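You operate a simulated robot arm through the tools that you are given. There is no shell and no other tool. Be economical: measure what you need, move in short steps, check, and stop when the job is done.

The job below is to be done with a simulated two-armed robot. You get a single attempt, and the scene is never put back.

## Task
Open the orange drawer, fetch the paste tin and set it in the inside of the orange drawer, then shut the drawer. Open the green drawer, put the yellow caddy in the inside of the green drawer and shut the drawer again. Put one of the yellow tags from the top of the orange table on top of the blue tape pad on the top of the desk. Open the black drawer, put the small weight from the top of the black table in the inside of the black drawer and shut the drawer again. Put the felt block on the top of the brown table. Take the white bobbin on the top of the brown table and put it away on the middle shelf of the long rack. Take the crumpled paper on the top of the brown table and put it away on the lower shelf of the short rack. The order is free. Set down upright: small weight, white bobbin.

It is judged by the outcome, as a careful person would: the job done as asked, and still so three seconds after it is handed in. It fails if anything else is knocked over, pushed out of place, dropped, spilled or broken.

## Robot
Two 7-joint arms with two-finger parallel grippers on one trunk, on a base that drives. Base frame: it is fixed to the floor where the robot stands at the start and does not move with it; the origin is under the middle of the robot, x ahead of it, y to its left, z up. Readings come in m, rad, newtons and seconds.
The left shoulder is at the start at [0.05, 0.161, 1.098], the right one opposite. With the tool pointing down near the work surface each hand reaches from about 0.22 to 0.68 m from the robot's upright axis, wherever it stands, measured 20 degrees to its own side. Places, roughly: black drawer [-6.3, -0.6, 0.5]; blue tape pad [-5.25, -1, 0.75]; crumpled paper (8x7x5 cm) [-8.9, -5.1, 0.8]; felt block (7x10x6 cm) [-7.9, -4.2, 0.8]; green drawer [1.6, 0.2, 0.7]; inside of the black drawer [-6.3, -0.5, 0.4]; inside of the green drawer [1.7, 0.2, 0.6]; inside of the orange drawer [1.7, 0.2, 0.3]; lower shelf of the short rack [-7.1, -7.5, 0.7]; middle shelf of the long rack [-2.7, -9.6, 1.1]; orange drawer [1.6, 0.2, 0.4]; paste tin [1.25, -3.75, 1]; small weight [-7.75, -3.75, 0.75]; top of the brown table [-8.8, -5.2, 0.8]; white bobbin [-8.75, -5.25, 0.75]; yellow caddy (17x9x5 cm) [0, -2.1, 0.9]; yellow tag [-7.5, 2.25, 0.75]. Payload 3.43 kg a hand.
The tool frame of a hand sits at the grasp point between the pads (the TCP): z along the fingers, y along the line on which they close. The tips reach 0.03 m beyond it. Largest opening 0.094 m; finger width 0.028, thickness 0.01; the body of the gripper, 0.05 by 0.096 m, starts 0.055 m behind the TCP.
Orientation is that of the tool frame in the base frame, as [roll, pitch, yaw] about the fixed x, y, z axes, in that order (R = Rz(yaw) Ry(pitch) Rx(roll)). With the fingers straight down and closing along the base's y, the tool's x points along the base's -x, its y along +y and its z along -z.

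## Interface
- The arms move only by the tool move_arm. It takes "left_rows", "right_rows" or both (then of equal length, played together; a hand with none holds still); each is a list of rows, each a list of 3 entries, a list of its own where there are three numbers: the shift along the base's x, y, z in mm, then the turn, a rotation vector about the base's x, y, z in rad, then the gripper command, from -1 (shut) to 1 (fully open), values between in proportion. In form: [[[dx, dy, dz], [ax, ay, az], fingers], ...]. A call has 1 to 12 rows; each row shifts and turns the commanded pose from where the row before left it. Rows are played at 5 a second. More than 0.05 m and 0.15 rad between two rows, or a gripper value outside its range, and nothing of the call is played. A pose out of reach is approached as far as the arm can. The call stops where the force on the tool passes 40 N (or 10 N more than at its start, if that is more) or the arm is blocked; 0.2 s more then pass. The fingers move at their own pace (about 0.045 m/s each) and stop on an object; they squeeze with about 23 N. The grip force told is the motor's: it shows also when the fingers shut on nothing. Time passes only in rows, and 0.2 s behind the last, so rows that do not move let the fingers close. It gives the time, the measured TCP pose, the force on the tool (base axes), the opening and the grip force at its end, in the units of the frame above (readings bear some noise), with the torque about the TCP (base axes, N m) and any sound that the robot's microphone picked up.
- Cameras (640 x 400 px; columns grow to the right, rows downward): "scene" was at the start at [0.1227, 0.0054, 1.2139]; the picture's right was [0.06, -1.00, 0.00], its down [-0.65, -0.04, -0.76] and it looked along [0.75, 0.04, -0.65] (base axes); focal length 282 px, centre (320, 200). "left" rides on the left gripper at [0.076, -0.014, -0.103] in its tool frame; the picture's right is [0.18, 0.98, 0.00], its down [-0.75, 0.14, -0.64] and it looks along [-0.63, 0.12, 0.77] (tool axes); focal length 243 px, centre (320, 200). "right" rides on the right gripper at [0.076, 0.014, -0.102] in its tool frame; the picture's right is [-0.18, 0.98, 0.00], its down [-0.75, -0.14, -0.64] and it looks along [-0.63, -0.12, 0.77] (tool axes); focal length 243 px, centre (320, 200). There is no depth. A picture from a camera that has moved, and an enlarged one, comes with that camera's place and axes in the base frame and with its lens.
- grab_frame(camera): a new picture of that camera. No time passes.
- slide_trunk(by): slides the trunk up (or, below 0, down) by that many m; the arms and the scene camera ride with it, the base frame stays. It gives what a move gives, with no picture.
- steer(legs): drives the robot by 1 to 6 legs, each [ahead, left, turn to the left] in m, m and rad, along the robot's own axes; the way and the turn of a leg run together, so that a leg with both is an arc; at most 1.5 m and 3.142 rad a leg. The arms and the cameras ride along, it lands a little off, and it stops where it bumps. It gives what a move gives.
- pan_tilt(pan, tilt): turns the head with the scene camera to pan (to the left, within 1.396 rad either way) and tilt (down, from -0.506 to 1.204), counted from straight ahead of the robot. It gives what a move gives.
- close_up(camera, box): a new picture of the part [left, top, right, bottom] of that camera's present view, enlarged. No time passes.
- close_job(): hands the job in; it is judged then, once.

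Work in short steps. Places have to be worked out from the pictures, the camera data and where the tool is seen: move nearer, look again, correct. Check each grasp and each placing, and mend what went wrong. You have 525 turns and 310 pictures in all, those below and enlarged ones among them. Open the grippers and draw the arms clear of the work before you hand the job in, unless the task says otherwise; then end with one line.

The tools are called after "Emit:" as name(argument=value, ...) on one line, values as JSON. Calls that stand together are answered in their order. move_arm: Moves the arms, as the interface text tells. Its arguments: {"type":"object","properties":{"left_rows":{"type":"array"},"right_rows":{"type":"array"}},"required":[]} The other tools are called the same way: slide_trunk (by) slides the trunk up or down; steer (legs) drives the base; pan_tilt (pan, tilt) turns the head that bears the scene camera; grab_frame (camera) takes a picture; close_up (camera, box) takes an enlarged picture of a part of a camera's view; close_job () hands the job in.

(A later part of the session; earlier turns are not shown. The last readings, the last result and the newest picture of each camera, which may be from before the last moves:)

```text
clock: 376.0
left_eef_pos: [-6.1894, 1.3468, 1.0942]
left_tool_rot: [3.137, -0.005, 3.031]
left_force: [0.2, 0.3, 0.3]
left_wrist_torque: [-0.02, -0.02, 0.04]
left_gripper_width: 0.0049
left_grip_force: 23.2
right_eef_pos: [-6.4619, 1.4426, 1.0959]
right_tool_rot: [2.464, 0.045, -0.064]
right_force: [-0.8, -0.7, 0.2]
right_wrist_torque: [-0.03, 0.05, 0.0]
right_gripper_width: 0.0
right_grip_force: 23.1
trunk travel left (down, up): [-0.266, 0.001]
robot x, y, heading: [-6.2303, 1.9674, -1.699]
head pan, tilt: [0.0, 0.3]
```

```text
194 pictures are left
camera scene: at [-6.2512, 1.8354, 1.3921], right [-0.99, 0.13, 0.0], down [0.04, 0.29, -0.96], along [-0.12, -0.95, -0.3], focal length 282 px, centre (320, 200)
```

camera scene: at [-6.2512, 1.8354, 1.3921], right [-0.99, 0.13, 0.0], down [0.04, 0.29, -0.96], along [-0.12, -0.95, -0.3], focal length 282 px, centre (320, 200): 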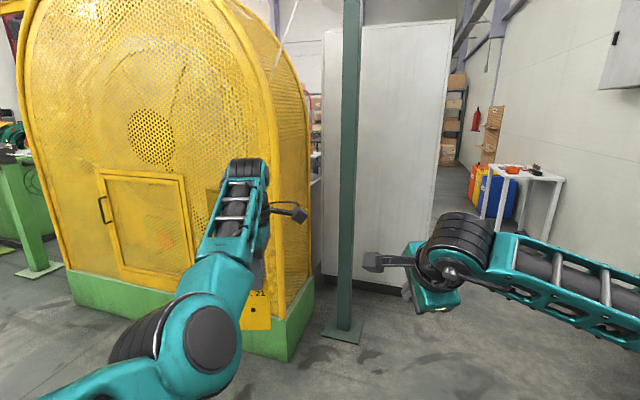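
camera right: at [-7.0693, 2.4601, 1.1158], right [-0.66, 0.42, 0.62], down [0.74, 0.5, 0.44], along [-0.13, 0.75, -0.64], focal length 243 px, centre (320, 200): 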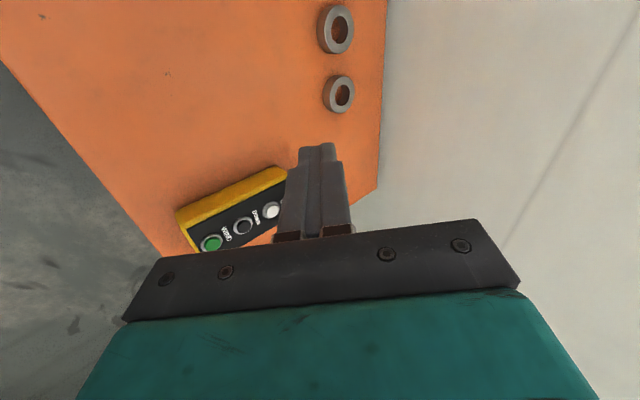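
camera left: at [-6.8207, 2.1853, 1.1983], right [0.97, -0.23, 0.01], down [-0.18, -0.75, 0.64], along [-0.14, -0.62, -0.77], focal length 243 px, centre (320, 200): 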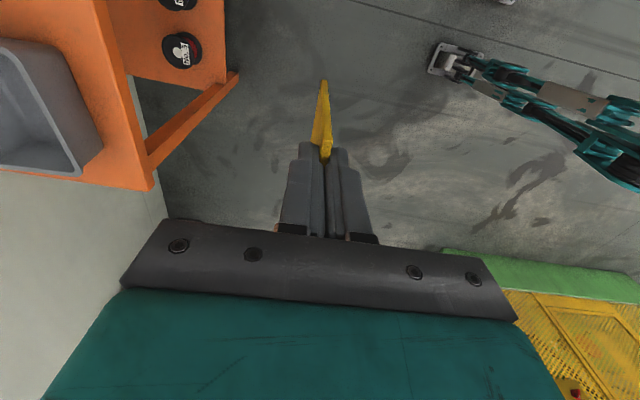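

A white partition blocks direct sight; the passage is to its right. I drive toward the gap and turn along it.

Emit:
steer(legs=[[0, -0.95, 0], [1.0, 0, 0], [0, 0, -0.29]])

Emit:
pan_tilt(pan=0.2, tilt=0.3)

Emit:
grab_frame(camera="scene")

```text
clock: 379.4
left_eef_pos: [-6.8239, 1.4254, 1.0944]
left_tool_rot: [3.136, -0.008, 3.011]
left_force: [0.5, 0.0, -1.0]
left_wrist_torque: [0.02, 0.05, -0.01]
left_gripper_width: 0.005
left_grip_force: 22.8
right_eef_pos: [-7.0943, 1.5248, 1.0965]
right_tool_rot: [2.467, 0.047, -0.082]
right_force: [2.3, -0.3, 0.1]
right_wrist_torque: [-0.02, 0.07, -0.05]
right_gripper_width: 0.0002
right_grip_force: 23.0
trunk travel left (down, up): [-0.266, 0.001]
robot x, y, heading: [-6.8527, 2.0479, -1.713]
head pan, tilt: [0.0, 0.3]
stopped in leg 1: the robot was blocked; the commanded pose is now the measured one
```

```text
clock: 380.2
left_eef_pos: [-6.8259, 1.4264, 1.0946]
left_tool_rot: [3.136, -0.007, 3.011]
left_force: [-0.3, -0.1, -0.7]
left_wrist_torque: [0.0, 0.03, 0.01]
left_gripper_width: 0.005
left_grip_force: 22.8
right_eef_pos: [-7.0968, 1.5241, 1.096]
right_tool_rot: [2.464, 0.044, -0.082]
right_force: [-0.8, 0.2, 1.0]
right_wrist_torque: [-0.01, -0.02, -0.02]
right_gripper_width: 0.0
right_grip_force: 22.6
trunk travel left (down, up): [-0.266, 0.001]
robot x, y, heading: [-6.8584, 2.0477, -1.718]
head pan, tilt: [0.201, 0.3]
```

```text
193 pictures are left
camera scene: at [-6.8592, 1.9141, 1.3922], right [-1.0, -0.06, 0.0], down [-0.02, 0.3, -0.96], along [0.05, -0.95, -0.3], focal length 282 px, centre (320, 200)
```

scene: 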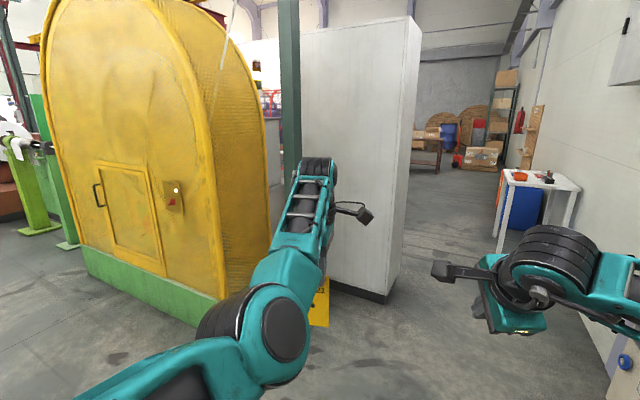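

I bumped the orange table's side with the base; I move away from it ahead and then continue. First a look at that table to see that all stands.

Emit:
steer(legs=[[0.1, 0.15, 0], [0.8, 0, 0]])

Emit:
pan_tilt(pan=-1.39, tilt=0.35)

Emit:
grab_frame(camera="scene")

```text
clock: 385.6
left_eef_pos: [-6.807, 0.5111, 1.096]
left_tool_rot: [3.137, -0.005, 3.01]
left_force: [-0.1, -1.0, -0.1]
left_wrist_torque: [0.04, 0.03, 0.0]
left_gripper_width: 0.0048
left_grip_force: 23.6
right_eef_pos: [-7.0778, 0.6089, 1.0961]
right_tool_rot: [2.466, 0.044, -0.082]
right_force: [-0.5, -1.6, 0.7]
right_wrist_torque: [0.02, -0.02, 0.03]
right_gripper_width: 0.0
right_grip_force: 23.2
trunk travel left (down, up): [-0.266, 0.001]
robot x, y, heading: [-6.8383, 1.134, -1.71]
head pan, tilt: [0.201, 0.3]
```

```text
clock: 387.2
left_eef_pos: [-6.806, 0.5112, 1.097]
left_tool_rot: [3.138, -0.008, 3.011]
left_force: [-0.1, 0.5, 0.0]
left_wrist_torque: [0.0, 0.0, 0.02]
left_gripper_width: 0.005
left_grip_force: 23.0
right_eef_pos: [-7.077, 0.609, 1.096]
right_tool_rot: [2.464, 0.044, -0.084]
right_force: [-0.4, 0.3, -0.9]
right_wrist_torque: [-0.04, 0.0, -0.04]
right_gripper_width: 0.0
right_grip_force: 23.5
trunk travel left (down, up): [-0.266, 0.001]
robot x, y, heading: [-6.8403, 1.1298, -1.715]
head pan, tilt: [-1.389, 0.351]
```

```text
192 pictures are left
camera scene: at [-6.9386, 1.0888, 1.3875], right [-0.04, 1.0, 0.0], down [0.34, 0.01, -0.94], along [-0.94, -0.04, -0.34], focal length 282 px, centre (320, 200)
```

scene: 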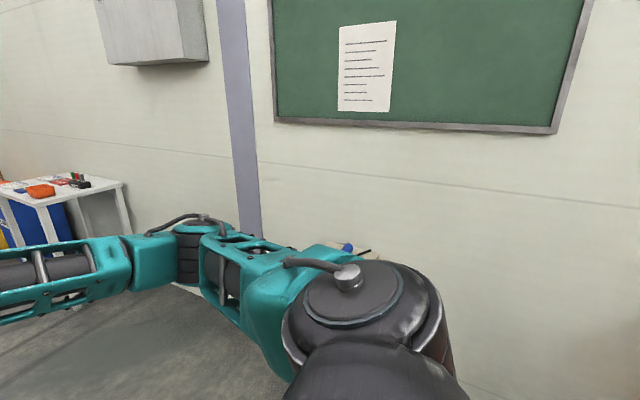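

Now diagonally through the gap beside the partition.

Emit:
steer(legs=[[0.92, -0.86, 0], [0.6, 0, -0.2]])

Emit:
pan_tilt(pan=0.7, tilt=0.3)

Emit:
grab_frame(camera="scene")

```text
clock: 390.6
left_eef_pos: [-7.2411, 0.1655, 1.0974]
left_tool_rot: [3.097, 0.0, 3.039]
left_force: [1.9, 18.4, 2.1]
left_wrist_torque: [-2.02, 0.25, -0.01]
left_gripper_width: 0.0047
left_grip_force: 23.0
right_eef_pos: [-7.5179, 0.2539, 1.0972]
right_tool_rot: [2.463, 0.045, -0.078]
right_force: [0.0, 0.2, 0.1]
right_wrist_torque: [-0.02, 0.0, -0.01]
right_gripper_width: 0.0
right_grip_force: 23.4
trunk travel left (down, up): [-0.266, 0.001]
robot x, y, heading: [-7.2819, 0.7757, -1.704]
head pan, tilt: [-1.389, 0.351]
stopped in leg 1: the force on the tool passed its limit (the readings are from after the stop); the commanded pose is now the measured one
```

```text
clock: 392.6
left_eef_pos: [-7.2397, 0.166, 1.0986]
left_tool_rot: [3.097, 0.0, 3.04]
left_force: [1.7, 23.5, 3.2]
left_wrist_torque: [-2.5, 0.23, -0.09]
left_gripper_width: 0.0048
left_grip_force: 24.0
right_eef_pos: [-7.5182, 0.2538, 1.0976]
right_tool_rot: [2.462, 0.047, -0.075]
right_force: [-0.4, -0.2, -0.5]
right_wrist_torque: [0.0, 0.01, 0.01]
right_gripper_width: 0.0
right_grip_force: 23.5
trunk travel left (down, up): [-0.266, 0.001]
robot x, y, heading: [-7.2809, 0.7765, -1.709]
head pan, tilt: [0.7, 0.3]
```

```text
191 pictures are left
camera scene: at [-7.2396, 0.6607, 1.3926], right [-0.84, -0.53, 0.0], down [-0.16, 0.25, -0.96], along [0.51, -0.81, -0.29], focal length 282 px, centre (320, 200)
```

scene: 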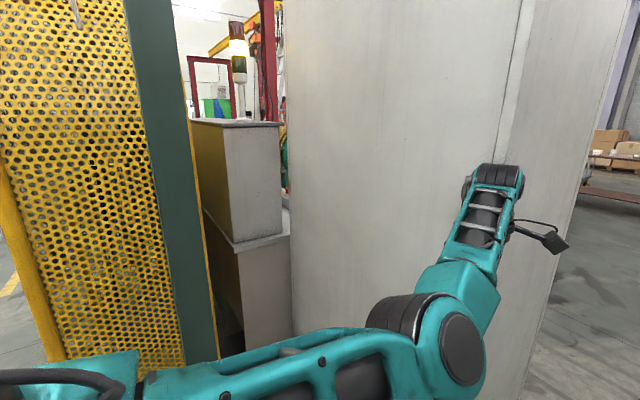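

The left hand touched the tall cabinet. I back off, move further right, then ahead along its side.

Emit:
steer(legs=[[-0.2, 0, 0], [0, -0.5, 0], [0, 0, -0.28]])

Emit:
pan_tilt(pan=0, tilt=0.4)

Emit:
grab_frame(camera="scene")

Emit:
grab_frame(camera="left")

```text
clock: 396.0
left_eef_pos: [-7.5539, 0.3981, 1.0944]
left_tool_rot: [3.093, -0.003, 3.025]
left_force: [0.5, 0.0, -1.0]
left_wrist_torque: [0.01, 0.05, -0.02]
left_gripper_width: 0.005
left_grip_force: 23.5
right_eef_pos: [-7.8312, 0.4914, 1.0949]
right_tool_rot: [2.467, 0.046, -0.094]
right_force: [0.3, -0.4, -1.0]
right_wrist_torque: [0.03, 0.05, -0.01]
right_gripper_width: 0.0
right_grip_force: 23.3
trunk travel left (down, up): [-0.266, 0.001]
robot x, y, heading: [-7.5917, 1.0129, -1.718]
head pan, tilt: [0.7, 0.3]
stopped in leg 2: the robot was blocked; the commanded pose is now the measured one
```

```text
clock: 397.1
left_eef_pos: [-7.557, 0.4009, 1.0954]
left_tool_rot: [3.094, -0.001, 3.023]
left_force: [-0.5, 0.5, 0.1]
left_wrist_torque: [0.02, 0.0, -0.01]
left_gripper_width: 0.0051
left_grip_force: 23.1
right_eef_pos: [-7.8337, 0.4915, 1.096]
right_tool_rot: [2.467, 0.045, -0.093]
right_force: [-0.3, -0.2, 0.3]
right_wrist_torque: [0.03, -0.01, -0.05]
right_gripper_width: 0.0
right_grip_force: 23.1
trunk travel left (down, up): [-0.266, 0.001]
robot x, y, heading: [-7.5903, 1.0135, -1.717]
head pan, tilt: [0.0, 0.4]
```

```text
190 pictures are left
camera scene: at [-7.6102, 0.8823, 1.3829], right [-0.99, 0.14, 0.0], down [0.06, 0.39, -0.92], along [-0.13, -0.91, -0.39], focal length 282 px, centre (320, 200)
```

scene: 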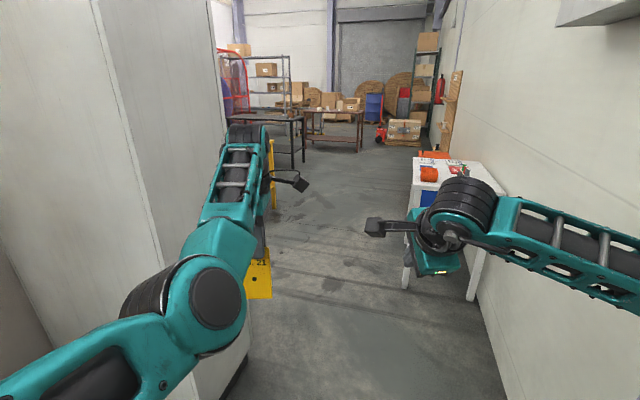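

```text
189 pictures are left
camera left: at [-7.6344, 0.3916, 1.1968], right [-0.07, 1.0, 0.05], down [0.76, 0.02, 0.65], along [0.64, 0.08, -0.76], focal length 243 px, centre (320, 200)
```

left: 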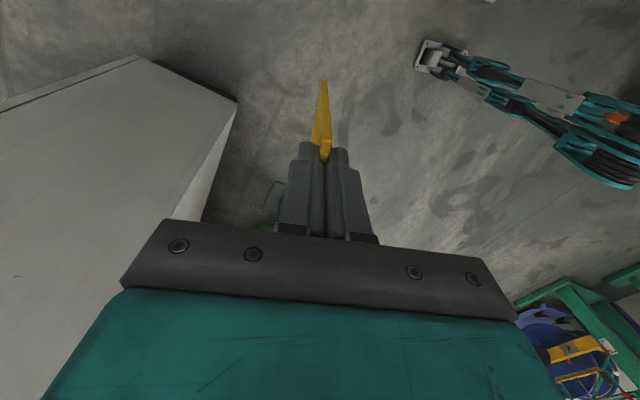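

The gap lies between the tall cabinet and a white table (about 0.8 m). I line up with its middle, turn along it, and go.

Emit:
steer(legs=[[0.35, 0.1, 0], [0, 0, -0.27], [0.5, 0.06, 0]])

Emit:
grab_frame(camera="scene")

```text
clock: 402.9
left_eef_pos: [-7.8241, -0.4268, 1.0949]
left_tool_rot: [3.094, -0.001, 2.75]
left_force: [-0.3, -0.3, -0.7]
left_wrist_torque: [0.02, -0.01, -0.01]
left_gripper_width: 0.0048
left_grip_force: 22.9
right_eef_pos: [-8.0657, -0.2649, 1.0945]
right_tool_rot: [2.466, 0.046, -0.368]
right_force: [0.5, -0.7, 0.0]
right_wrist_torque: [0.0, 0.0, 0.0]
right_gripper_width: 0.0
right_grip_force: 22.5
trunk travel left (down, up): [-0.266, 0.001]
robot x, y, heading: [-7.6899, 0.1681, -1.991]
head pan, tilt: [0.0, 0.4]
```

```text
188 pictures are left
camera scene: at [-7.7455, 0.0501, 1.3829], right [-0.91, 0.41, 0.0], down [0.16, 0.36, -0.92], along [-0.38, -0.84, -0.39], focal length 282 px, centre (320, 200)
```

scene: 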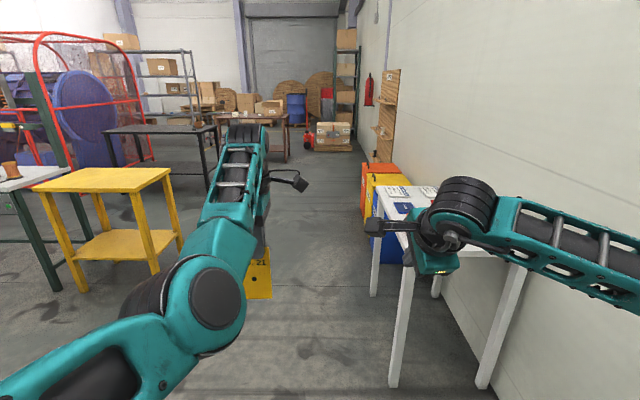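

Past the cabinet. Now I look left for the desk.

Emit:
pan_tilt(pan=1.1, tilt=0.4)

Emit:
grab_frame(camera="scene")

```text
clock: 404.2
left_eef_pos: [-7.8237, -0.4273, 1.0953]
left_tool_rot: [3.093, -0.002, 2.749]
left_force: [-0.2, 0.4, -0.1]
left_wrist_torque: [-0.05, -0.01, 0.03]
left_gripper_width: 0.0048
left_grip_force: 22.9
right_eef_pos: [-8.0653, -0.2646, 1.0959]
right_tool_rot: [2.466, 0.045, -0.367]
right_force: [0.1, 0.1, 0.7]
right_wrist_torque: [-0.03, -0.01, 0.01]
right_gripper_width: 0.0
right_grip_force: 23.3
trunk travel left (down, up): [-0.266, 0.001]
robot x, y, heading: [-7.6895, 0.1717, -1.987]
head pan, tilt: [1.1, 0.4]
```

```text
187 pictures are left
camera scene: at [-7.6494, 0.063, 1.3829], right [-0.78, -0.63, 0.0], down [-0.24, 0.3, -0.92], along [0.58, -0.72, -0.39], focal length 282 px, centre (320, 200)
```

scene: 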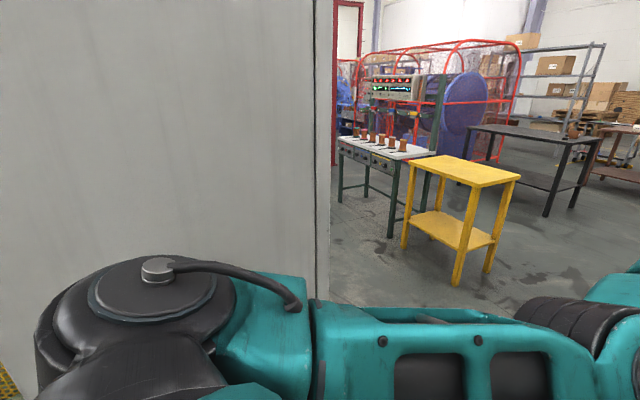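

The desk is hidden behind the cabinet. I drive ahead 0.9 m and look left again.

Emit:
steer(legs=[[1.0, 0.05, 0]])

Emit:
pan_tilt(pan=1.3, tilt=0.4)

Emit:
grab_frame(camera="scene")

```text
clock: 409.4
left_eef_pos: [-8.1803, -1.3591, 1.0961]
left_tool_rot: [3.093, -0.003, 2.753]
left_force: [-0.3, 0.6, 0.3]
left_wrist_torque: [0.0, -0.04, 0.04]
left_gripper_width: 0.005
left_grip_force: 22.4
right_eef_pos: [-8.423, -1.1971, 1.0946]
right_tool_rot: [2.468, 0.045, -0.364]
right_force: [0.7, 0.1, -0.1]
right_wrist_torque: [-0.02, 0.0, 0.02]
right_gripper_width: 0.0
right_grip_force: 22.9
trunk travel left (down, up): [-0.266, 0.001]
robot x, y, heading: [-8.0516, -0.761, -1.987]
head pan, tilt: [1.1, 0.4]
```

```text
clock: 410.1
left_eef_pos: [-8.181, -1.3587, 1.0957]
left_tool_rot: [3.094, -0.003, 2.752]
left_force: [0.1, 0.4, -0.4]
left_wrist_torque: [-0.02, -0.04, 0.0]
left_gripper_width: 0.005
left_grip_force: 23.1
right_eef_pos: [-8.4227, -1.1979, 1.0954]
right_tool_rot: [2.467, 0.045, -0.365]
right_force: [-0.1, -0.1, 0.1]
right_wrist_torque: [0.04, 0.02, 0.0]
right_gripper_width: 0.0
right_grip_force: 23.6
trunk travel left (down, up): [-0.266, 0.001]
robot x, y, heading: [-8.0505, -0.7583, -1.982]
head pan, tilt: [1.3, 0.4]
```

```text
186 pictures are left
camera scene: at [-7.9948, -0.8555, 1.3829], right [-0.63, -0.77, 0.0], down [-0.3, 0.25, -0.92], along [0.71, -0.58, -0.39], focal length 282 px, centre (320, 200)
```

scene: 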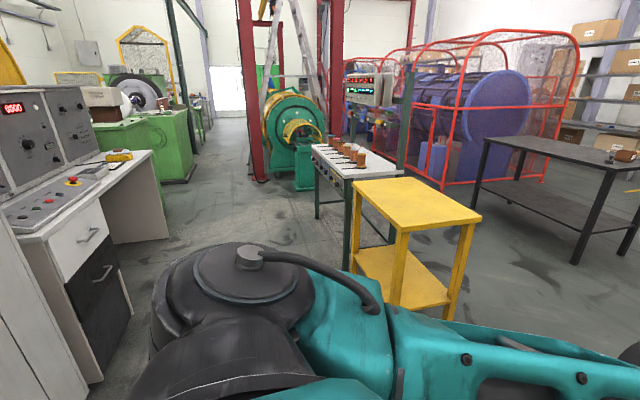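

I see the desk with the black drawer (handle ≈ (-6.42,-0.75,0.5)) and the black table. I move into the open space and turn around to face the desk.

Emit:
steer(legs=[[0.55, 0.5, 0], [0, 0.25, 0], [0, 0, 3.13]])

Emit:
pan_tilt(pan=-0.5, tilt=0.45)

Emit:
grab_frame(camera="scene")

```text
clock: 422.9
left_eef_pos: [-7.4337, -0.9712, 1.0959]
left_tool_rot: [3.093, -0.002, -0.41]
left_force: [1.0, 0.3, 0.3]
left_wrist_torque: [0.0, 0.03, 0.02]
left_gripper_width: 0.0051
left_grip_force: 22.6
right_eef_pos: [-7.1951, -1.1372, 1.0951]
right_tool_rot: [2.466, 0.045, 2.754]
right_force: [0.2, -0.9, -0.3]
right_wrist_torque: [-0.02, 0.04, -0.01]
right_gripper_width: 0.0003
right_grip_force: 23.7
trunk travel left (down, up): [-0.266, 0.001]
robot x, y, heading: [-7.5762, -1.5659, 1.13]
head pan, tilt: [1.3, 0.4]
```

```text
clock: 424.7
left_eef_pos: [-7.4332, -0.9709, 1.0944]
left_tool_rot: [3.092, -0.001, -0.412]
left_force: [0.3, -0.9, -0.1]
left_wrist_torque: [0.03, -0.01, 0.0]
left_gripper_width: 0.0048
left_grip_force: 22.9
right_eef_pos: [-7.194, -1.137, 1.0959]
right_tool_rot: [2.466, 0.046, 2.753]
right_force: [0.6, -0.2, -0.2]
right_wrist_torque: [-0.01, -0.04, 0.02]
right_gripper_width: 0.0
right_grip_force: 23.0
trunk travel left (down, up): [-0.266, 0.001]
robot x, y, heading: [-7.5828, -1.5642, 1.137]
head pan, tilt: [-0.499, 0.45]
```

```text
185 pictures are left
camera scene: at [-7.4901, -1.4746, 1.3783], right [0.59, -0.81, 0.0], down [-0.35, -0.26, -0.9], along [0.73, 0.53, -0.44], focal length 282 px, centre (320, 200)
```

scene: 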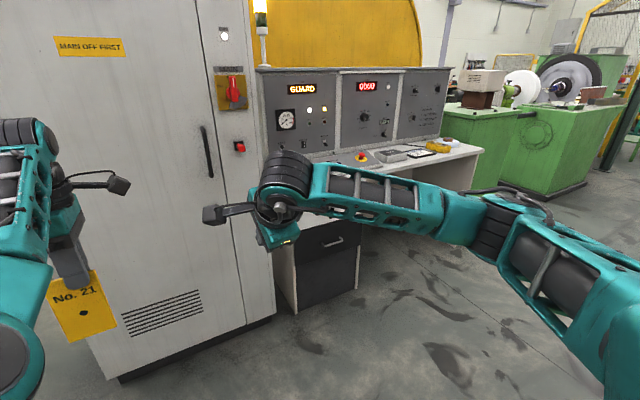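

I move right along the desk toward its far end where the blue tape pad should be, and look.

Emit:
steer(legs=[[0, -1.2, 0], [0, -0.75, 0]])

Emit:
pan_tilt(pan=0, tilt=0.45)

Emit:
grab_frame(camera="scene")

```text
clock: 425.7
left_eef_pos: [-7.4217, -0.9758, 1.0951]
left_tool_rot: [3.094, -0.001, -0.414]
left_force: [0.3, 0.5, -0.7]
left_wrist_torque: [-0.03, 0.01, 0.05]
left_gripper_width: 0.005
left_grip_force: 23.7
right_eef_pos: [-7.1842, -1.1429, 1.095]
right_tool_rot: [2.467, 0.045, 2.753]
right_force: [-0.7, -0.7, 0.0]
right_wrist_torque: [-0.02, -0.03, 0.02]
right_gripper_width: 0.0
right_grip_force: 22.8
trunk travel left (down, up): [-0.266, 0.001]
robot x, y, heading: [-7.5683, -1.5676, 1.128]
head pan, tilt: [-0.499, 0.45]
stopped in leg 1: the robot was blocked; the commanded pose is now the measured one
```

```text
clock: 426.6
left_eef_pos: [-7.4214, -0.976, 1.0953]
left_tool_rot: [3.094, -0.002, -0.415]
left_force: [0.5, -1.0, -0.6]
left_wrist_torque: [-0.01, 0.0, 0.01]
left_gripper_width: 0.0045
left_grip_force: 22.7
right_eef_pos: [-7.1837, -1.1431, 1.0954]
right_tool_rot: [2.467, 0.046, 2.753]
right_force: [0.1, -0.4, 0.3]
right_wrist_torque: [-0.04, 0.0, 0.05]
right_gripper_width: 0.0001
right_grip_force: 23.1
trunk travel left (down, up): [-0.266, 0.001]
robot x, y, heading: [-7.5708, -1.5697, 1.131]
head pan, tilt: [0.0, 0.45]
```

```text
184 pictures are left
camera scene: at [-7.5137, -1.4503, 1.3783], right [0.9, -0.43, 0.0], down [-0.19, -0.39, -0.9], along [0.39, 0.81, -0.44], focal length 282 px, centre (320, 200)
```

scene: 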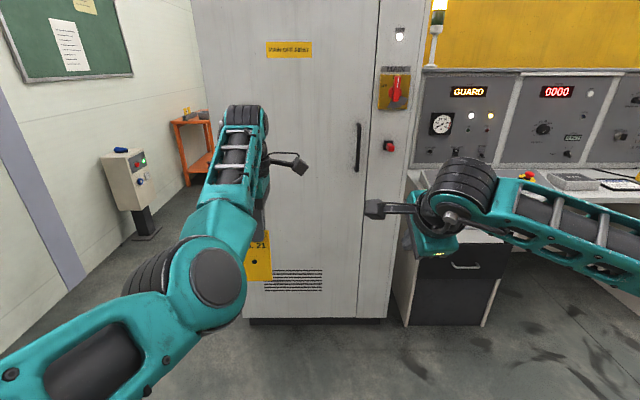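

Blocked on the right at once; I look down to the right.

Emit:
pan_tilt(pan=-1.3, tilt=0.75)

Emit:
grab_frame(camera="scene")

```text
clock: 428.1
left_eef_pos: [-7.4211, -0.9751, 1.0945]
left_tool_rot: [3.092, -0.001, -0.415]
left_force: [-0.5, 0.5, 0.4]
left_wrist_torque: [-0.01, -0.01, -0.01]
left_gripper_width: 0.0047
left_grip_force: 23.2
right_eef_pos: [-7.1842, -1.1433, 1.0948]
right_tool_rot: [2.466, 0.046, 2.752]
right_force: [0.1, -0.5, -0.1]
right_wrist_torque: [0.0, -0.02, -0.02]
right_gripper_width: 0.0001
right_grip_force: 23.0
trunk travel left (down, up): [-0.266, 0.001]
robot x, y, heading: [-7.5689, -1.568, 1.128]
head pan, tilt: [-1.3, 0.75]
```

```text
183 pictures are left
camera scene: at [-7.4715, -1.5474, 1.3518], right [-0.17, -0.99, 0.0], down [-0.67, 0.12, -0.73], along [0.72, -0.12, -0.68], focal length 282 px, centre (320, 200)
```

scene: 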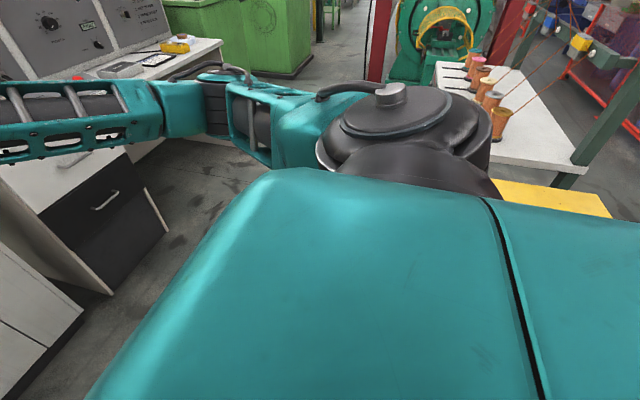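

The yellow table is close behind on the right. I go ahead 0.35 m first, then right.

Emit:
steer(legs=[[0.33, 0, 0], [0, -1.0, 0]])

Emit:
pan_tilt(pan=-0.4, tilt=0.5)

Emit:
grab_frame(camera="scene")

```text
clock: 435.1
left_eef_pos: [-6.3685, -1.1042, 1.0946]
left_tool_rot: [3.093, -0.002, -0.411]
left_force: [0.9, -0.1, 0.2]
left_wrist_torque: [0.02, -0.04, 0.01]
left_gripper_width: 0.005
left_grip_force: 22.4
right_eef_pos: [-6.1292, -1.2707, 1.0955]
right_tool_rot: [2.467, 0.045, 2.757]
right_force: [0.7, 0.5, 0.4]
right_wrist_torque: [0.01, 0.03, 0.0]
right_gripper_width: 0.0
right_grip_force: 23.3
trunk travel left (down, up): [-0.266, 0.001]
robot x, y, heading: [-6.5124, -1.6989, 1.135]
head pan, tilt: [-1.3, 0.75]
```

```text
clock: 436.3
left_eef_pos: [-6.3689, -1.1055, 1.0959]
left_tool_rot: [3.093, -0.001, -0.41]
left_force: [-0.5, -1.0, 0.2]
left_wrist_torque: [0.0, 0.05, -0.02]
left_gripper_width: 0.005
left_grip_force: 22.6
right_eef_pos: [-6.1289, -1.2717, 1.096]
right_tool_rot: [2.465, 0.046, 2.757]
right_force: [0.3, 0.0, -0.6]
right_wrist_torque: [-0.01, -0.01, 0.0]
right_gripper_width: 0.0
right_grip_force: 22.8
trunk travel left (down, up): [-0.266, 0.001]
robot x, y, heading: [-6.5117, -1.6983, 1.133]
head pan, tilt: [-0.4, 0.499]
```

```text
182 pictures are left
camera scene: at [-6.4297, -1.6027, 1.3738], right [0.67, -0.74, 0.0], down [-0.36, -0.32, -0.88], along [0.65, 0.59, -0.48], focal length 282 px, centre (320, 200)
```

scene: 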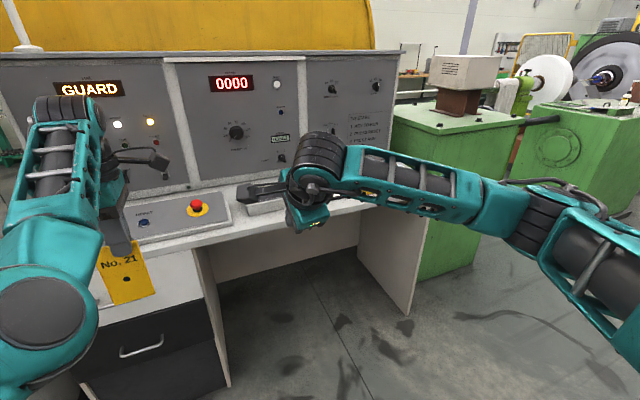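

I move right another 0.9 m to stand before the pad.

Emit:
steer(legs=[[0, -0.9, 0]])

Emit:
pan_tilt(pan=0, tilt=0.55)

Emit:
grab_frame(camera="scene")

```text
clock: 441.1
left_eef_pos: [-5.5482, -1.4867, 1.0939]
left_tool_rot: [3.094, -0.001, -0.406]
left_force: [-0.4, 0.2, -0.1]
left_wrist_torque: [-0.05, 0.01, 0.02]
left_gripper_width: 0.0051
left_grip_force: 23.0
right_eef_pos: [-5.3094, -1.6516, 1.0952]
right_tool_rot: [2.467, 0.044, 2.762]
right_force: [-0.1, -0.6, 0.9]
right_wrist_torque: [0.03, 0.01, -0.02]
right_gripper_width: 0.0001
right_grip_force: 22.6
trunk travel left (down, up): [-0.266, 0.001]
robot x, y, heading: [-5.6947, -2.0787, 1.136]
head pan, tilt: [-0.4, 0.499]
```

```text
clock: 441.9
left_eef_pos: [-5.5485, -1.4872, 1.0952]
left_tool_rot: [3.093, -0.001, -0.405]
left_force: [0.1, 0.4, -0.4]
left_wrist_torque: [-0.02, 0.03, 0.0]
left_gripper_width: 0.0049
left_grip_force: 23.1
right_eef_pos: [-5.3095, -1.6512, 1.0958]
right_tool_rot: [2.466, 0.047, 2.763]
right_force: [0.8, -0.5, 0.5]
right_wrist_torque: [-0.01, 0.01, -0.04]
right_gripper_width: 0.0
right_grip_force: 22.9
trunk travel left (down, up): [-0.266, 0.001]
robot x, y, heading: [-5.694, -2.0799, 1.14]
head pan, tilt: [0.0, 0.55]
```

```text
181 pictures are left
camera scene: at [-5.6377, -1.964, 1.3692], right [0.91, -0.42, 0.0], down [-0.22, -0.47, -0.85], along [0.36, 0.77, -0.52], focal length 282 px, centre (320, 200)
```

scene: 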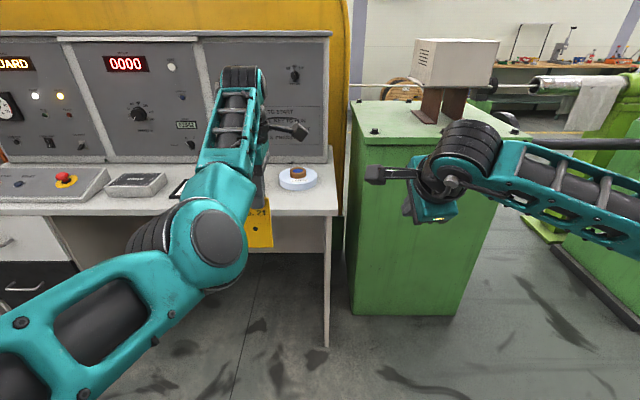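

I zoom at the desk's right part.

Emit:
close_up(camera="scene", box=[160, 120, 350, 250])

```text
3.08 times, centred on (255, 185) of scene
camera zoom: at [-5.6377, -1.964, 1.3692], right [0.91, -0.42, 0.0], down [-0.22, -0.47, -0.85], along [0.36, 0.77, -0.52], focal length 869 px, centre (520, 246)
```

zoom: 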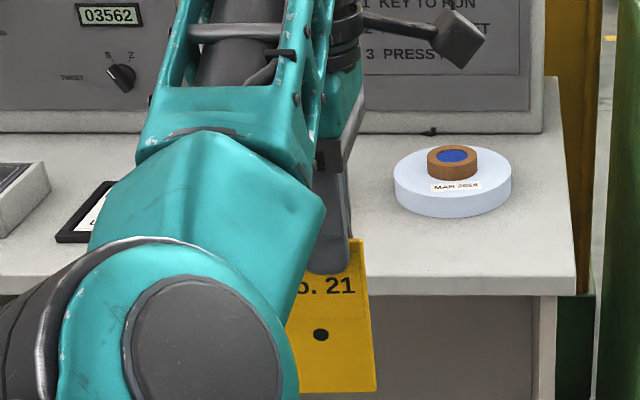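

The bluish roll with a blue core ("MAR 2024") at about (-5.26,-0.94) is the tape pad. I swing the left tool forward about its wrist so that the card becomes nearly horizontal.

Emit:
move_arm(left_rows=[[[12, 25, 2], [0.126, -0.058, 0], -1], [[11, 25, 6], [0.126, -0.058, 0], -1], [[11, 24, 9], [0.126, -0.058, 0], -1], [[10, 22, 13], [0.126, -0.058, 0], -1], [[9, 20, 16], [0.126, -0.058, 0], -1], [[8, 17, 19], [0.126, -0.058, 0], -1], [[6, 14, 22], [0.126, -0.058, 0], -1], [[5, 11, 24], [0.126, -0.058, 0], -1], [[3, 7, 26], [0.126, -0.058, 0], -1]])

Emit:
grab_frame(camera="scene")

Emit:
grab_frame(camera="left")

```text
clock: 443.9
left_eef_pos: [-5.4731, -1.322, 1.2332]
left_tool_rot: [-1.939, -0.026, -0.424]
left_force: [-0.3, 0.0, -0.6]
left_wrist_torque: [-0.01, 0.03, 0.02]
left_gripper_width: 0.0049
left_grip_force: 23.2
right_eef_pos: [-5.3097, -1.6515, 1.096]
right_tool_rot: [2.467, 0.046, 2.764]
right_force: [-1.0, 0.2, 0.4]
right_wrist_torque: [0.06, -0.02, 0.02]
right_gripper_width: 0.0002
right_grip_force: 23.2
trunk travel left (down, up): [-0.266, 0.001]
robot x, y, heading: [-5.6893, -2.0813, 1.135]
head pan, tilt: [0.0, 0.55]
```

```text
179 pictures are left
camera scene: at [-5.6378, -1.9641, 1.3692], right [0.91, -0.42, 0.0], down [-0.22, -0.47, -0.85], along [0.36, 0.77, -0.52], focal length 282 px, centre (320, 200)
```

scene: 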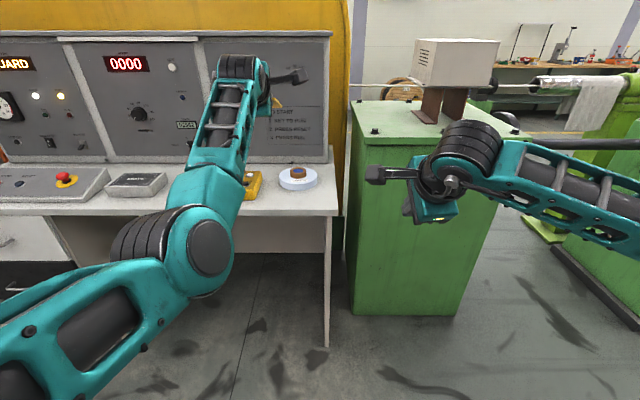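

```text
178 pictures are left
camera left: at [-5.4428, -1.4345, 1.2847], right [0.04, -0.41, -0.91], down [-0.96, -0.28, 0.08], along [-0.29, 0.87, -0.4], focal length 243 px, centre (320, 200)
```

left: 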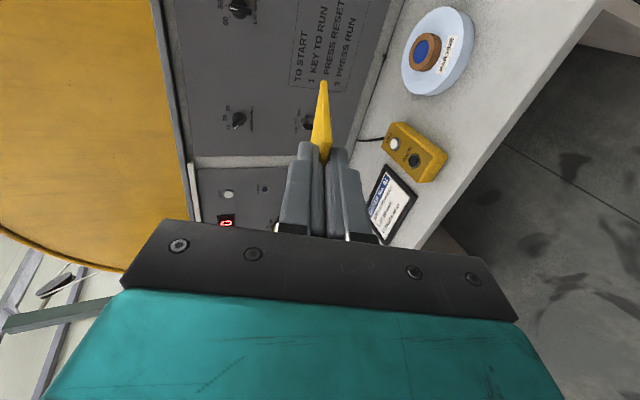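

Triangulated: core top centre at (-5.300,-1.047,0.902). I level the card a bit more, then drive so that the card comes above the core.

Emit:
move_arm(left_rows=[[[2, 4, 20], [0.091, -0.042, 0], -1], [[1, 3, 20], [0.091, -0.042, 0], -1]])

Emit:
steer(legs=[[0.2, -0.042, 0]])

Emit:
grab_frame(camera="left")

Emit:
grab_frame(camera="scene")

```text
clock: 444.5
left_eef_pos: [-5.4707, -1.3139, 1.2736]
left_tool_rot: [-1.739, -0.026, -0.428]
left_force: [0.7, 0.8, -1.1]
left_wrist_torque: [-0.01, -0.01, 0.01]
left_gripper_width: 0.0049
left_grip_force: 22.8
right_eef_pos: [-5.3094, -1.6523, 1.0951]
right_tool_rot: [2.465, 0.046, 2.762]
right_force: [0.0, -0.3, -0.6]
right_wrist_torque: [-0.02, 0.0, 0.03]
right_gripper_width: 0.0
right_grip_force: 22.7
trunk travel left (down, up): [-0.266, 0.001]
robot x, y, heading: [-5.6891, -2.0824, 1.135]
head pan, tilt: [0.0, 0.55]
```

```text
clock: 446.1
left_eef_pos: [-5.3498, -1.1527, 1.2723]
left_tool_rot: [-1.743, -0.025, -0.429]
left_force: [-0.3, -0.4, -1.1]
left_wrist_torque: [0.01, 0.0, -0.04]
left_gripper_width: 0.0049
left_grip_force: 22.8
right_eef_pos: [-5.189, -1.4884, 1.0954]
right_tool_rot: [2.466, 0.046, 2.761]
right_force: [-0.2, 1.0, 0.2]
right_wrist_torque: [0.01, -0.02, 0.0]
right_gripper_width: 0.0001
right_grip_force: 23.2
trunk travel left (down, up): [-0.266, 0.001]
robot x, y, heading: [-5.5714, -1.9205, 1.14]
head pan, tilt: [0.0, 0.55]
```

```text
177 pictures are left
camera left: at [-5.3222, -1.2728, 1.3054], right [0.12, -0.24, -0.96], down [-0.96, -0.28, -0.05], along [-0.26, 0.93, -0.26], focal length 243 px, centre (320, 200)
```

left: 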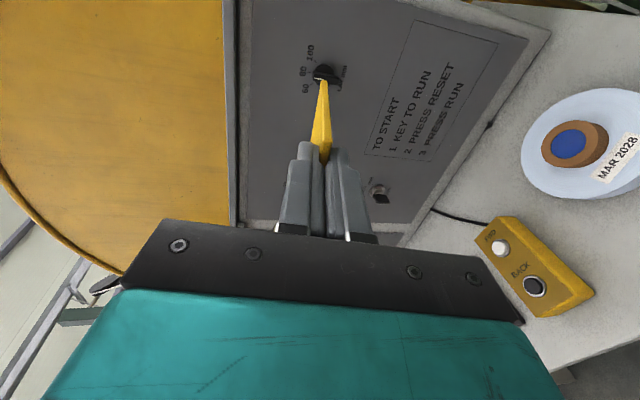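

```text
176 pictures are left
camera scene: at [-5.5168, -1.8017, 1.3691], right [0.91, -0.42, 0.0], down [-0.22, -0.47, -0.85], along [0.36, 0.77, -0.52], focal length 282 px, centre (320, 200)
```

scene: 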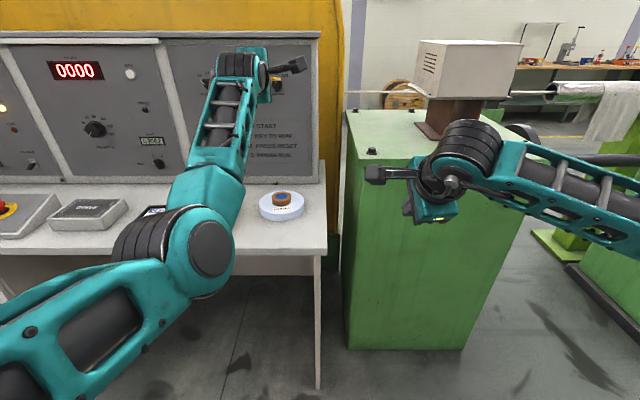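

I drive 5 cm ahead and lower the trunk 0.22 m, then check.

Emit:
steer(legs=[[0.052, 0, 0]])

Emit:
slide_trunk(by=-0.24)

Emit:
grab_frame(camera="left")

Emit:
grab_frame(camera="scene")

```text
clock: 447.1
left_eef_pos: [-5.3277, -1.1055, 1.2715]
left_tool_rot: [-1.741, -0.027, -0.429]
left_force: [-0.1, 0.3, -0.4]
left_wrist_torque: [0.0, -0.02, 0.01]
left_gripper_width: 0.005
left_grip_force: 22.6
right_eef_pos: [-5.168, -1.4425, 1.0958]
right_tool_rot: [2.465, 0.046, 2.759]
right_force: [-0.5, 0.8, 0.1]
right_wrist_torque: [-0.01, 0.04, 0.01]
right_gripper_width: 0.0
right_grip_force: 22.6
trunk travel left (down, up): [-0.266, 0.001]
robot x, y, heading: [-5.5486, -1.8733, 1.139]
head pan, tilt: [0.0, 0.55]
```

```text
clock: 449.6
left_eef_pos: [-5.3294, -1.1054, 1.0339]
left_tool_rot: [-1.74, -0.027, -0.431]
left_force: [0.2, -0.7, -0.5]
left_wrist_torque: [-0.04, 0.02, 0.01]
left_gripper_width: 0.005
left_grip_force: 22.7
right_eef_pos: [-5.1667, -1.4434, 0.8566]
right_tool_rot: [2.467, 0.045, 2.762]
right_force: [0.5, -0.1, -0.1]
right_wrist_torque: [0.01, 0.05, -0.01]
right_gripper_width: 0.0001
right_grip_force: 23.0
trunk travel left (down, up): [-0.026, 0.241]
robot x, y, heading: [-5.5501, -1.8754, 1.14]
head pan, tilt: [0.0, 0.55]
```

```text
175 pictures are left
camera left: at [-5.301, -1.2269, 1.0661], right [0.12, -0.24, -0.96], down [-0.96, -0.28, -0.05], along [-0.26, 0.93, -0.26], focal length 243 px, centre (320, 200)
```

left: 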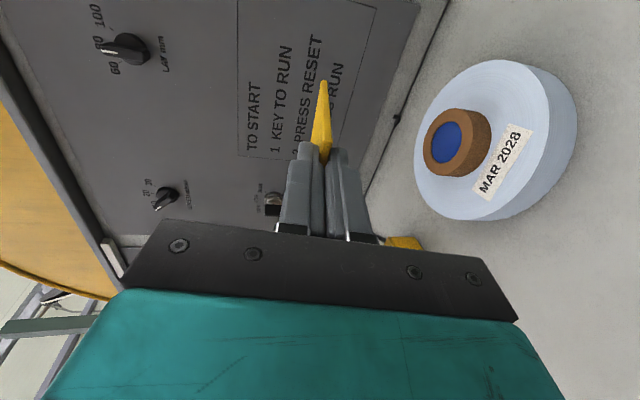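

```text
174 pictures are left
camera scene: at [-5.4957, -1.7558, 1.1293], right [0.91, -0.42, 0.0], down [-0.22, -0.47, -0.85], along [0.36, 0.77, -0.52], focal length 282 px, centre (320, 200)
```

scene: 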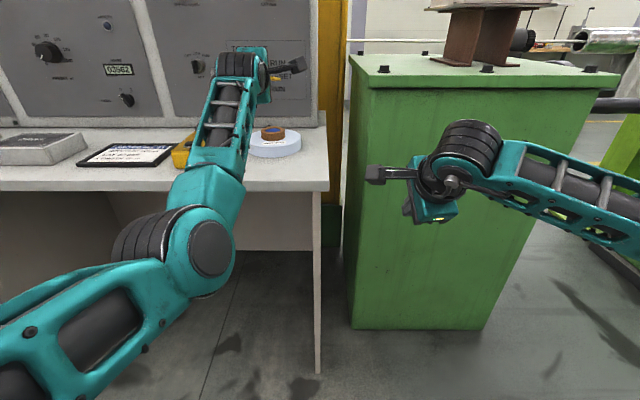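

I use the remaining trunk travel and lower the hand in small steps, checking from the wrist camera.

Emit:
slide_trunk(by=-0.025)

Emit:
move_arm(left_rows=[[[2, 4, -25], [0, 0, 0], -1], [[1, 2, -25], [0, 0, 0], -1], [[0, 0, -20], [0, 0, 0], -1]])

Emit:
grab_frame(camera="left")

Emit:
close_up(camera="scene", box=[190, 70, 350, 190])

```text
clock: 450.3
left_eef_pos: [-5.3269, -1.1061, 1.0085]
left_tool_rot: [-1.74, -0.027, -0.429]
left_force: [-0.4, -0.6, -0.1]
left_wrist_torque: [-0.06, 0.01, 0.0]
left_gripper_width: 0.0049
left_grip_force: 23.1
right_eef_pos: [-5.167, -1.4436, 0.8302]
right_tool_rot: [2.466, 0.046, 2.761]
right_force: [-0.2, 0.9, 0.4]
right_wrist_torque: [-0.02, 0.0, 0.01]
right_gripper_width: 0.0
right_grip_force: 23.4
trunk travel left (down, up): [-0.001, 0.266]
robot x, y, heading: [-5.5503, -1.8751, 1.138]
head pan, tilt: [0.0, 0.55]
```

```text
clock: 451.1
left_eef_pos: [-5.3248, -1.0994, 0.9386]
left_tool_rot: [-1.743, -0.026, -0.431]
left_force: [0.4, 0.8, -0.1]
left_wrist_torque: [-0.01, 0.01, 0.02]
left_gripper_width: 0.0049
left_grip_force: 23.1
right_eef_pos: [-5.1674, -1.4435, 0.8311]
right_tool_rot: [2.467, 0.046, 2.761]
right_force: [-0.4, -1.2, -0.1]
right_wrist_torque: [-0.02, -0.02, 0.02]
right_gripper_width: 0.0
right_grip_force: 23.0
trunk travel left (down, up): [-0.001, 0.266]
robot x, y, heading: [-5.5518, -1.8708, 1.143]
head pan, tilt: [0.0, 0.55]
```

```text
173 pictures are left
camera left: at [-5.2977, -1.2198, 0.9702], right [0.12, -0.24, -0.96], down [-0.96, -0.28, -0.05], along [-0.26, 0.93, -0.26], focal length 243 px, centre (320, 200)
```

left: 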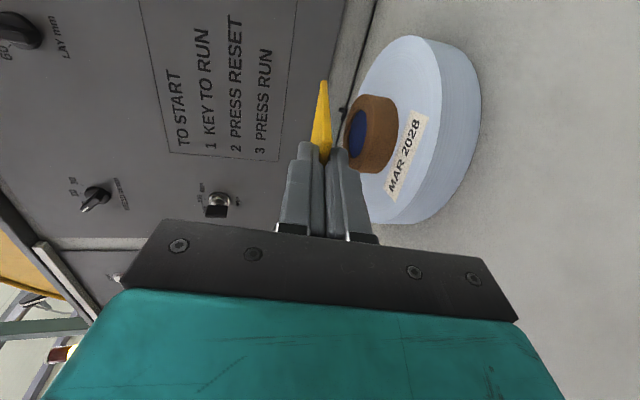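

```text
3.33 times, centred on (270, 130) of scene
camera zoom: at [-5.4956, -1.7557, 1.1042], right [0.91, -0.42, 0.0], down [-0.22, -0.47, -0.85], along [0.36, 0.77, -0.52], focal length 942 px, centre (487, 433)
```

zoom: 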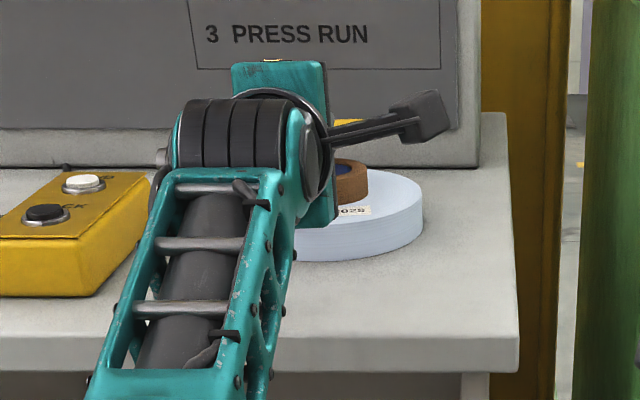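

The card hangs just above the core. I lower 2 cm more in small steps.

Emit:
move_arm(left_rows=[[[-1, -3, -8], [0, 0, 0], -1], [[0, 0, -8], [0, 0, 0], -1], [[0, 0, 0], [0, 0, 0], -1]])

Emit:
grab_frame(camera="left")

```text
clock: 451.9
left_eef_pos: [-5.3264, -1.1034, 0.922]
left_tool_rot: [-1.74, -0.028, -0.429]
left_force: [0.3, -0.9, -1.1]
left_wrist_torque: [-0.03, 0.0, -0.01]
left_gripper_width: 0.0048
left_grip_force: 22.8
right_eef_pos: [-5.1677, -1.4426, 0.8313]
right_tool_rot: [2.466, 0.045, 2.763]
right_force: [-0.5, 0.1, 1.1]
right_wrist_torque: [-0.01, 0.01, -0.04]
right_gripper_width: 0.0002
right_grip_force: 23.4
trunk travel left (down, up): [-0.001, 0.266]
robot x, y, heading: [-5.5488, -1.8729, 1.14]
head pan, tilt: [0.0, 0.55]
```

```text
171 pictures are left
camera left: at [-5.299, -1.2234, 0.9546], right [0.12, -0.24, -0.96], down [-0.96, -0.28, -0.05], along [-0.26, 0.93, -0.26], focal length 243 px, centre (320, 200)
```

left: 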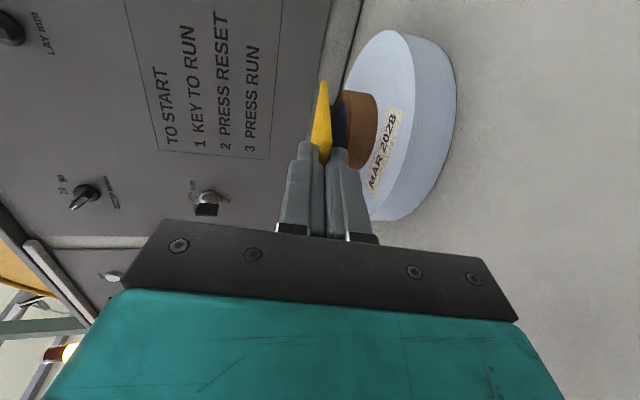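

About 1 cm above. I lower 8 mm more.

Emit:
move_arm(left_rows=[[[0, 0, -5], [0, 0, 0], -1], [[0, 0, -4], [0, 0, 0], -1], [[0, 0, 0], [0, 0, 0], -1]])

Emit:
close_up(camera="left", box=[220, 20, 480, 240])

```text
clock: 452.7
left_eef_pos: [-5.3259, -1.1034, 0.9135]
left_tool_rot: [-1.742, -0.027, -0.428]
left_force: [-0.5, -0.7, 0.1]
left_wrist_torque: [0.11, -0.06, 0.05]
left_gripper_width: 0.0048
left_grip_force: 22.7
right_eef_pos: [-5.1668, -1.4431, 0.8318]
right_tool_rot: [2.467, 0.045, 2.761]
right_force: [0.2, 0.4, 0.2]
right_wrist_torque: [0.01, -0.03, -0.04]
right_gripper_width: 0.0
right_grip_force: 23.2
trunk travel left (down, up): [-0.001, 0.266]
robot x, y, heading: [-5.5463, -1.8735, 1.141]
head pan, tilt: [0.0, 0.55]
```

```text
1.82 times, centred on (350, 130) of left
camera zoom: at [-5.2988, -1.2237, 0.9462], right [0.12, -0.24, -0.96], down [-0.96, -0.28, -0.05], along [-0.26, 0.93, -0.26], focal length 441 px, centre (266, 327)
```

zoom: 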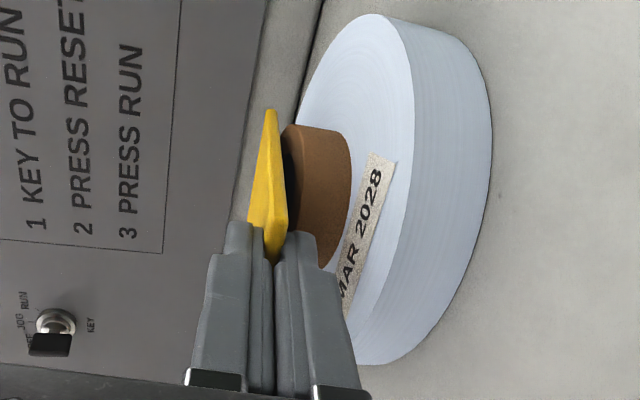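

The card touches the core lightly. I open the fingers moderately, then check.

Emit:
move_arm(left_rows=[[[0, 0, 0], [0, 0, 0], -0.5], [[0, 0, 0], [0, 0, 0], -0.5], [[0, 0, 0], [0, 0, 0], -0.5]])

Emit:
close_up(camera="left", box=[220, 20, 480, 240])

```text
clock: 453.5
left_eef_pos: [-5.3255, -1.1025, 0.9126]
left_tool_rot: [-1.742, -0.026, -0.429]
left_force: [-0.6, 0.9, 0.2]
left_wrist_torque: [0.01, -0.01, 0.02]
left_gripper_width: 0.0236
left_grip_force: 0.1
right_eef_pos: [-5.1667, -1.4431, 0.8304]
right_tool_rot: [2.466, 0.046, 2.763]
right_force: [1.3, 0.5, 0.6]
right_wrist_torque: [-0.03, 0.01, 0.0]
right_gripper_width: 0.0
right_grip_force: 22.9
trunk travel left (down, up): [-0.001, 0.266]
robot x, y, heading: [-5.5505, -1.8759, 1.132]
head pan, tilt: [0.0, 0.55]
```

```text
1.82 times, centred on (350, 130) of left
camera zoom: at [-5.2986, -1.2236, 0.9458], right [0.12, -0.24, -0.96], down [-0.96, -0.28, -0.05], along [-0.26, 0.93, -0.26], focal length 441 px, centre (266, 327)
```

zoom: 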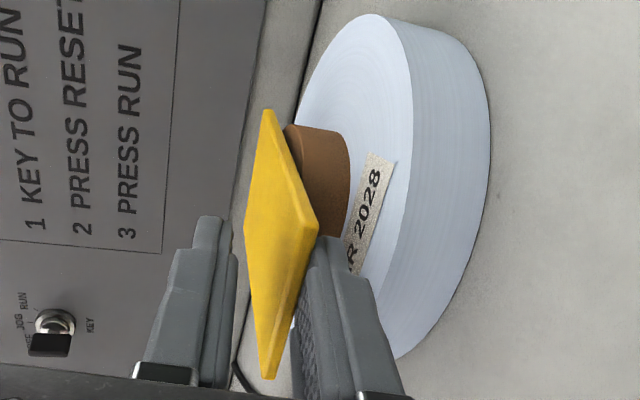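

The card rests on core and lower finger, but sits about 2 cm too far back. I slide the hand back 1.5 cm under it, regrip its end, and will set it further forward.

Emit:
steer(legs=[[-0.016, 0, 0]])

Emit:
close_up(camera="left", box=[220, 20, 480, 240])

```text
clock: 454.3
left_eef_pos: [-5.3326, -1.1161, 0.913]
left_tool_rot: [-1.741, -0.025, -0.429]
left_force: [-0.4, 0.6, -0.5]
left_wrist_torque: [0.02, 0.02, 0.01]
left_gripper_width: 0.0234
left_grip_force: 0.7
right_eef_pos: [-5.1749, -1.4581, 0.8311]
right_tool_rot: [2.465, 0.045, 2.761]
right_force: [0.3, -0.4, 0.4]
right_wrist_torque: [0.01, 0.0, 0.01]
right_gripper_width: 0.0001
right_grip_force: 23.3
trunk travel left (down, up): [-0.001, 0.266]
robot x, y, heading: [-5.5544, -1.8868, 1.139]
head pan, tilt: [0.0, 0.55]
```

```text
1.82 times, centred on (350, 130) of left
camera zoom: at [-5.3054, -1.2381, 0.946], right [0.12, -0.24, -0.96], down [-0.96, -0.28, -0.05], along [-0.26, 0.93, -0.26], focal length 441 px, centre (266, 327)
```

zoom: 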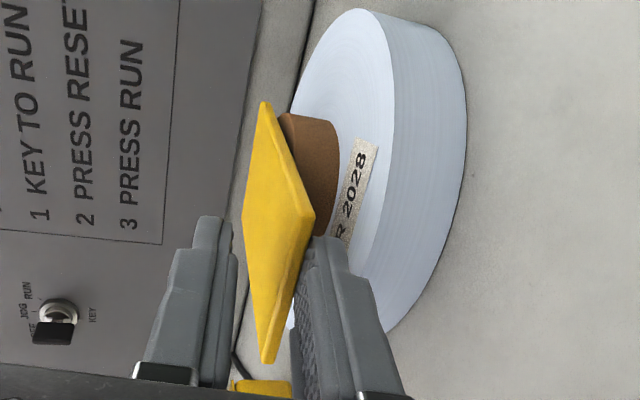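

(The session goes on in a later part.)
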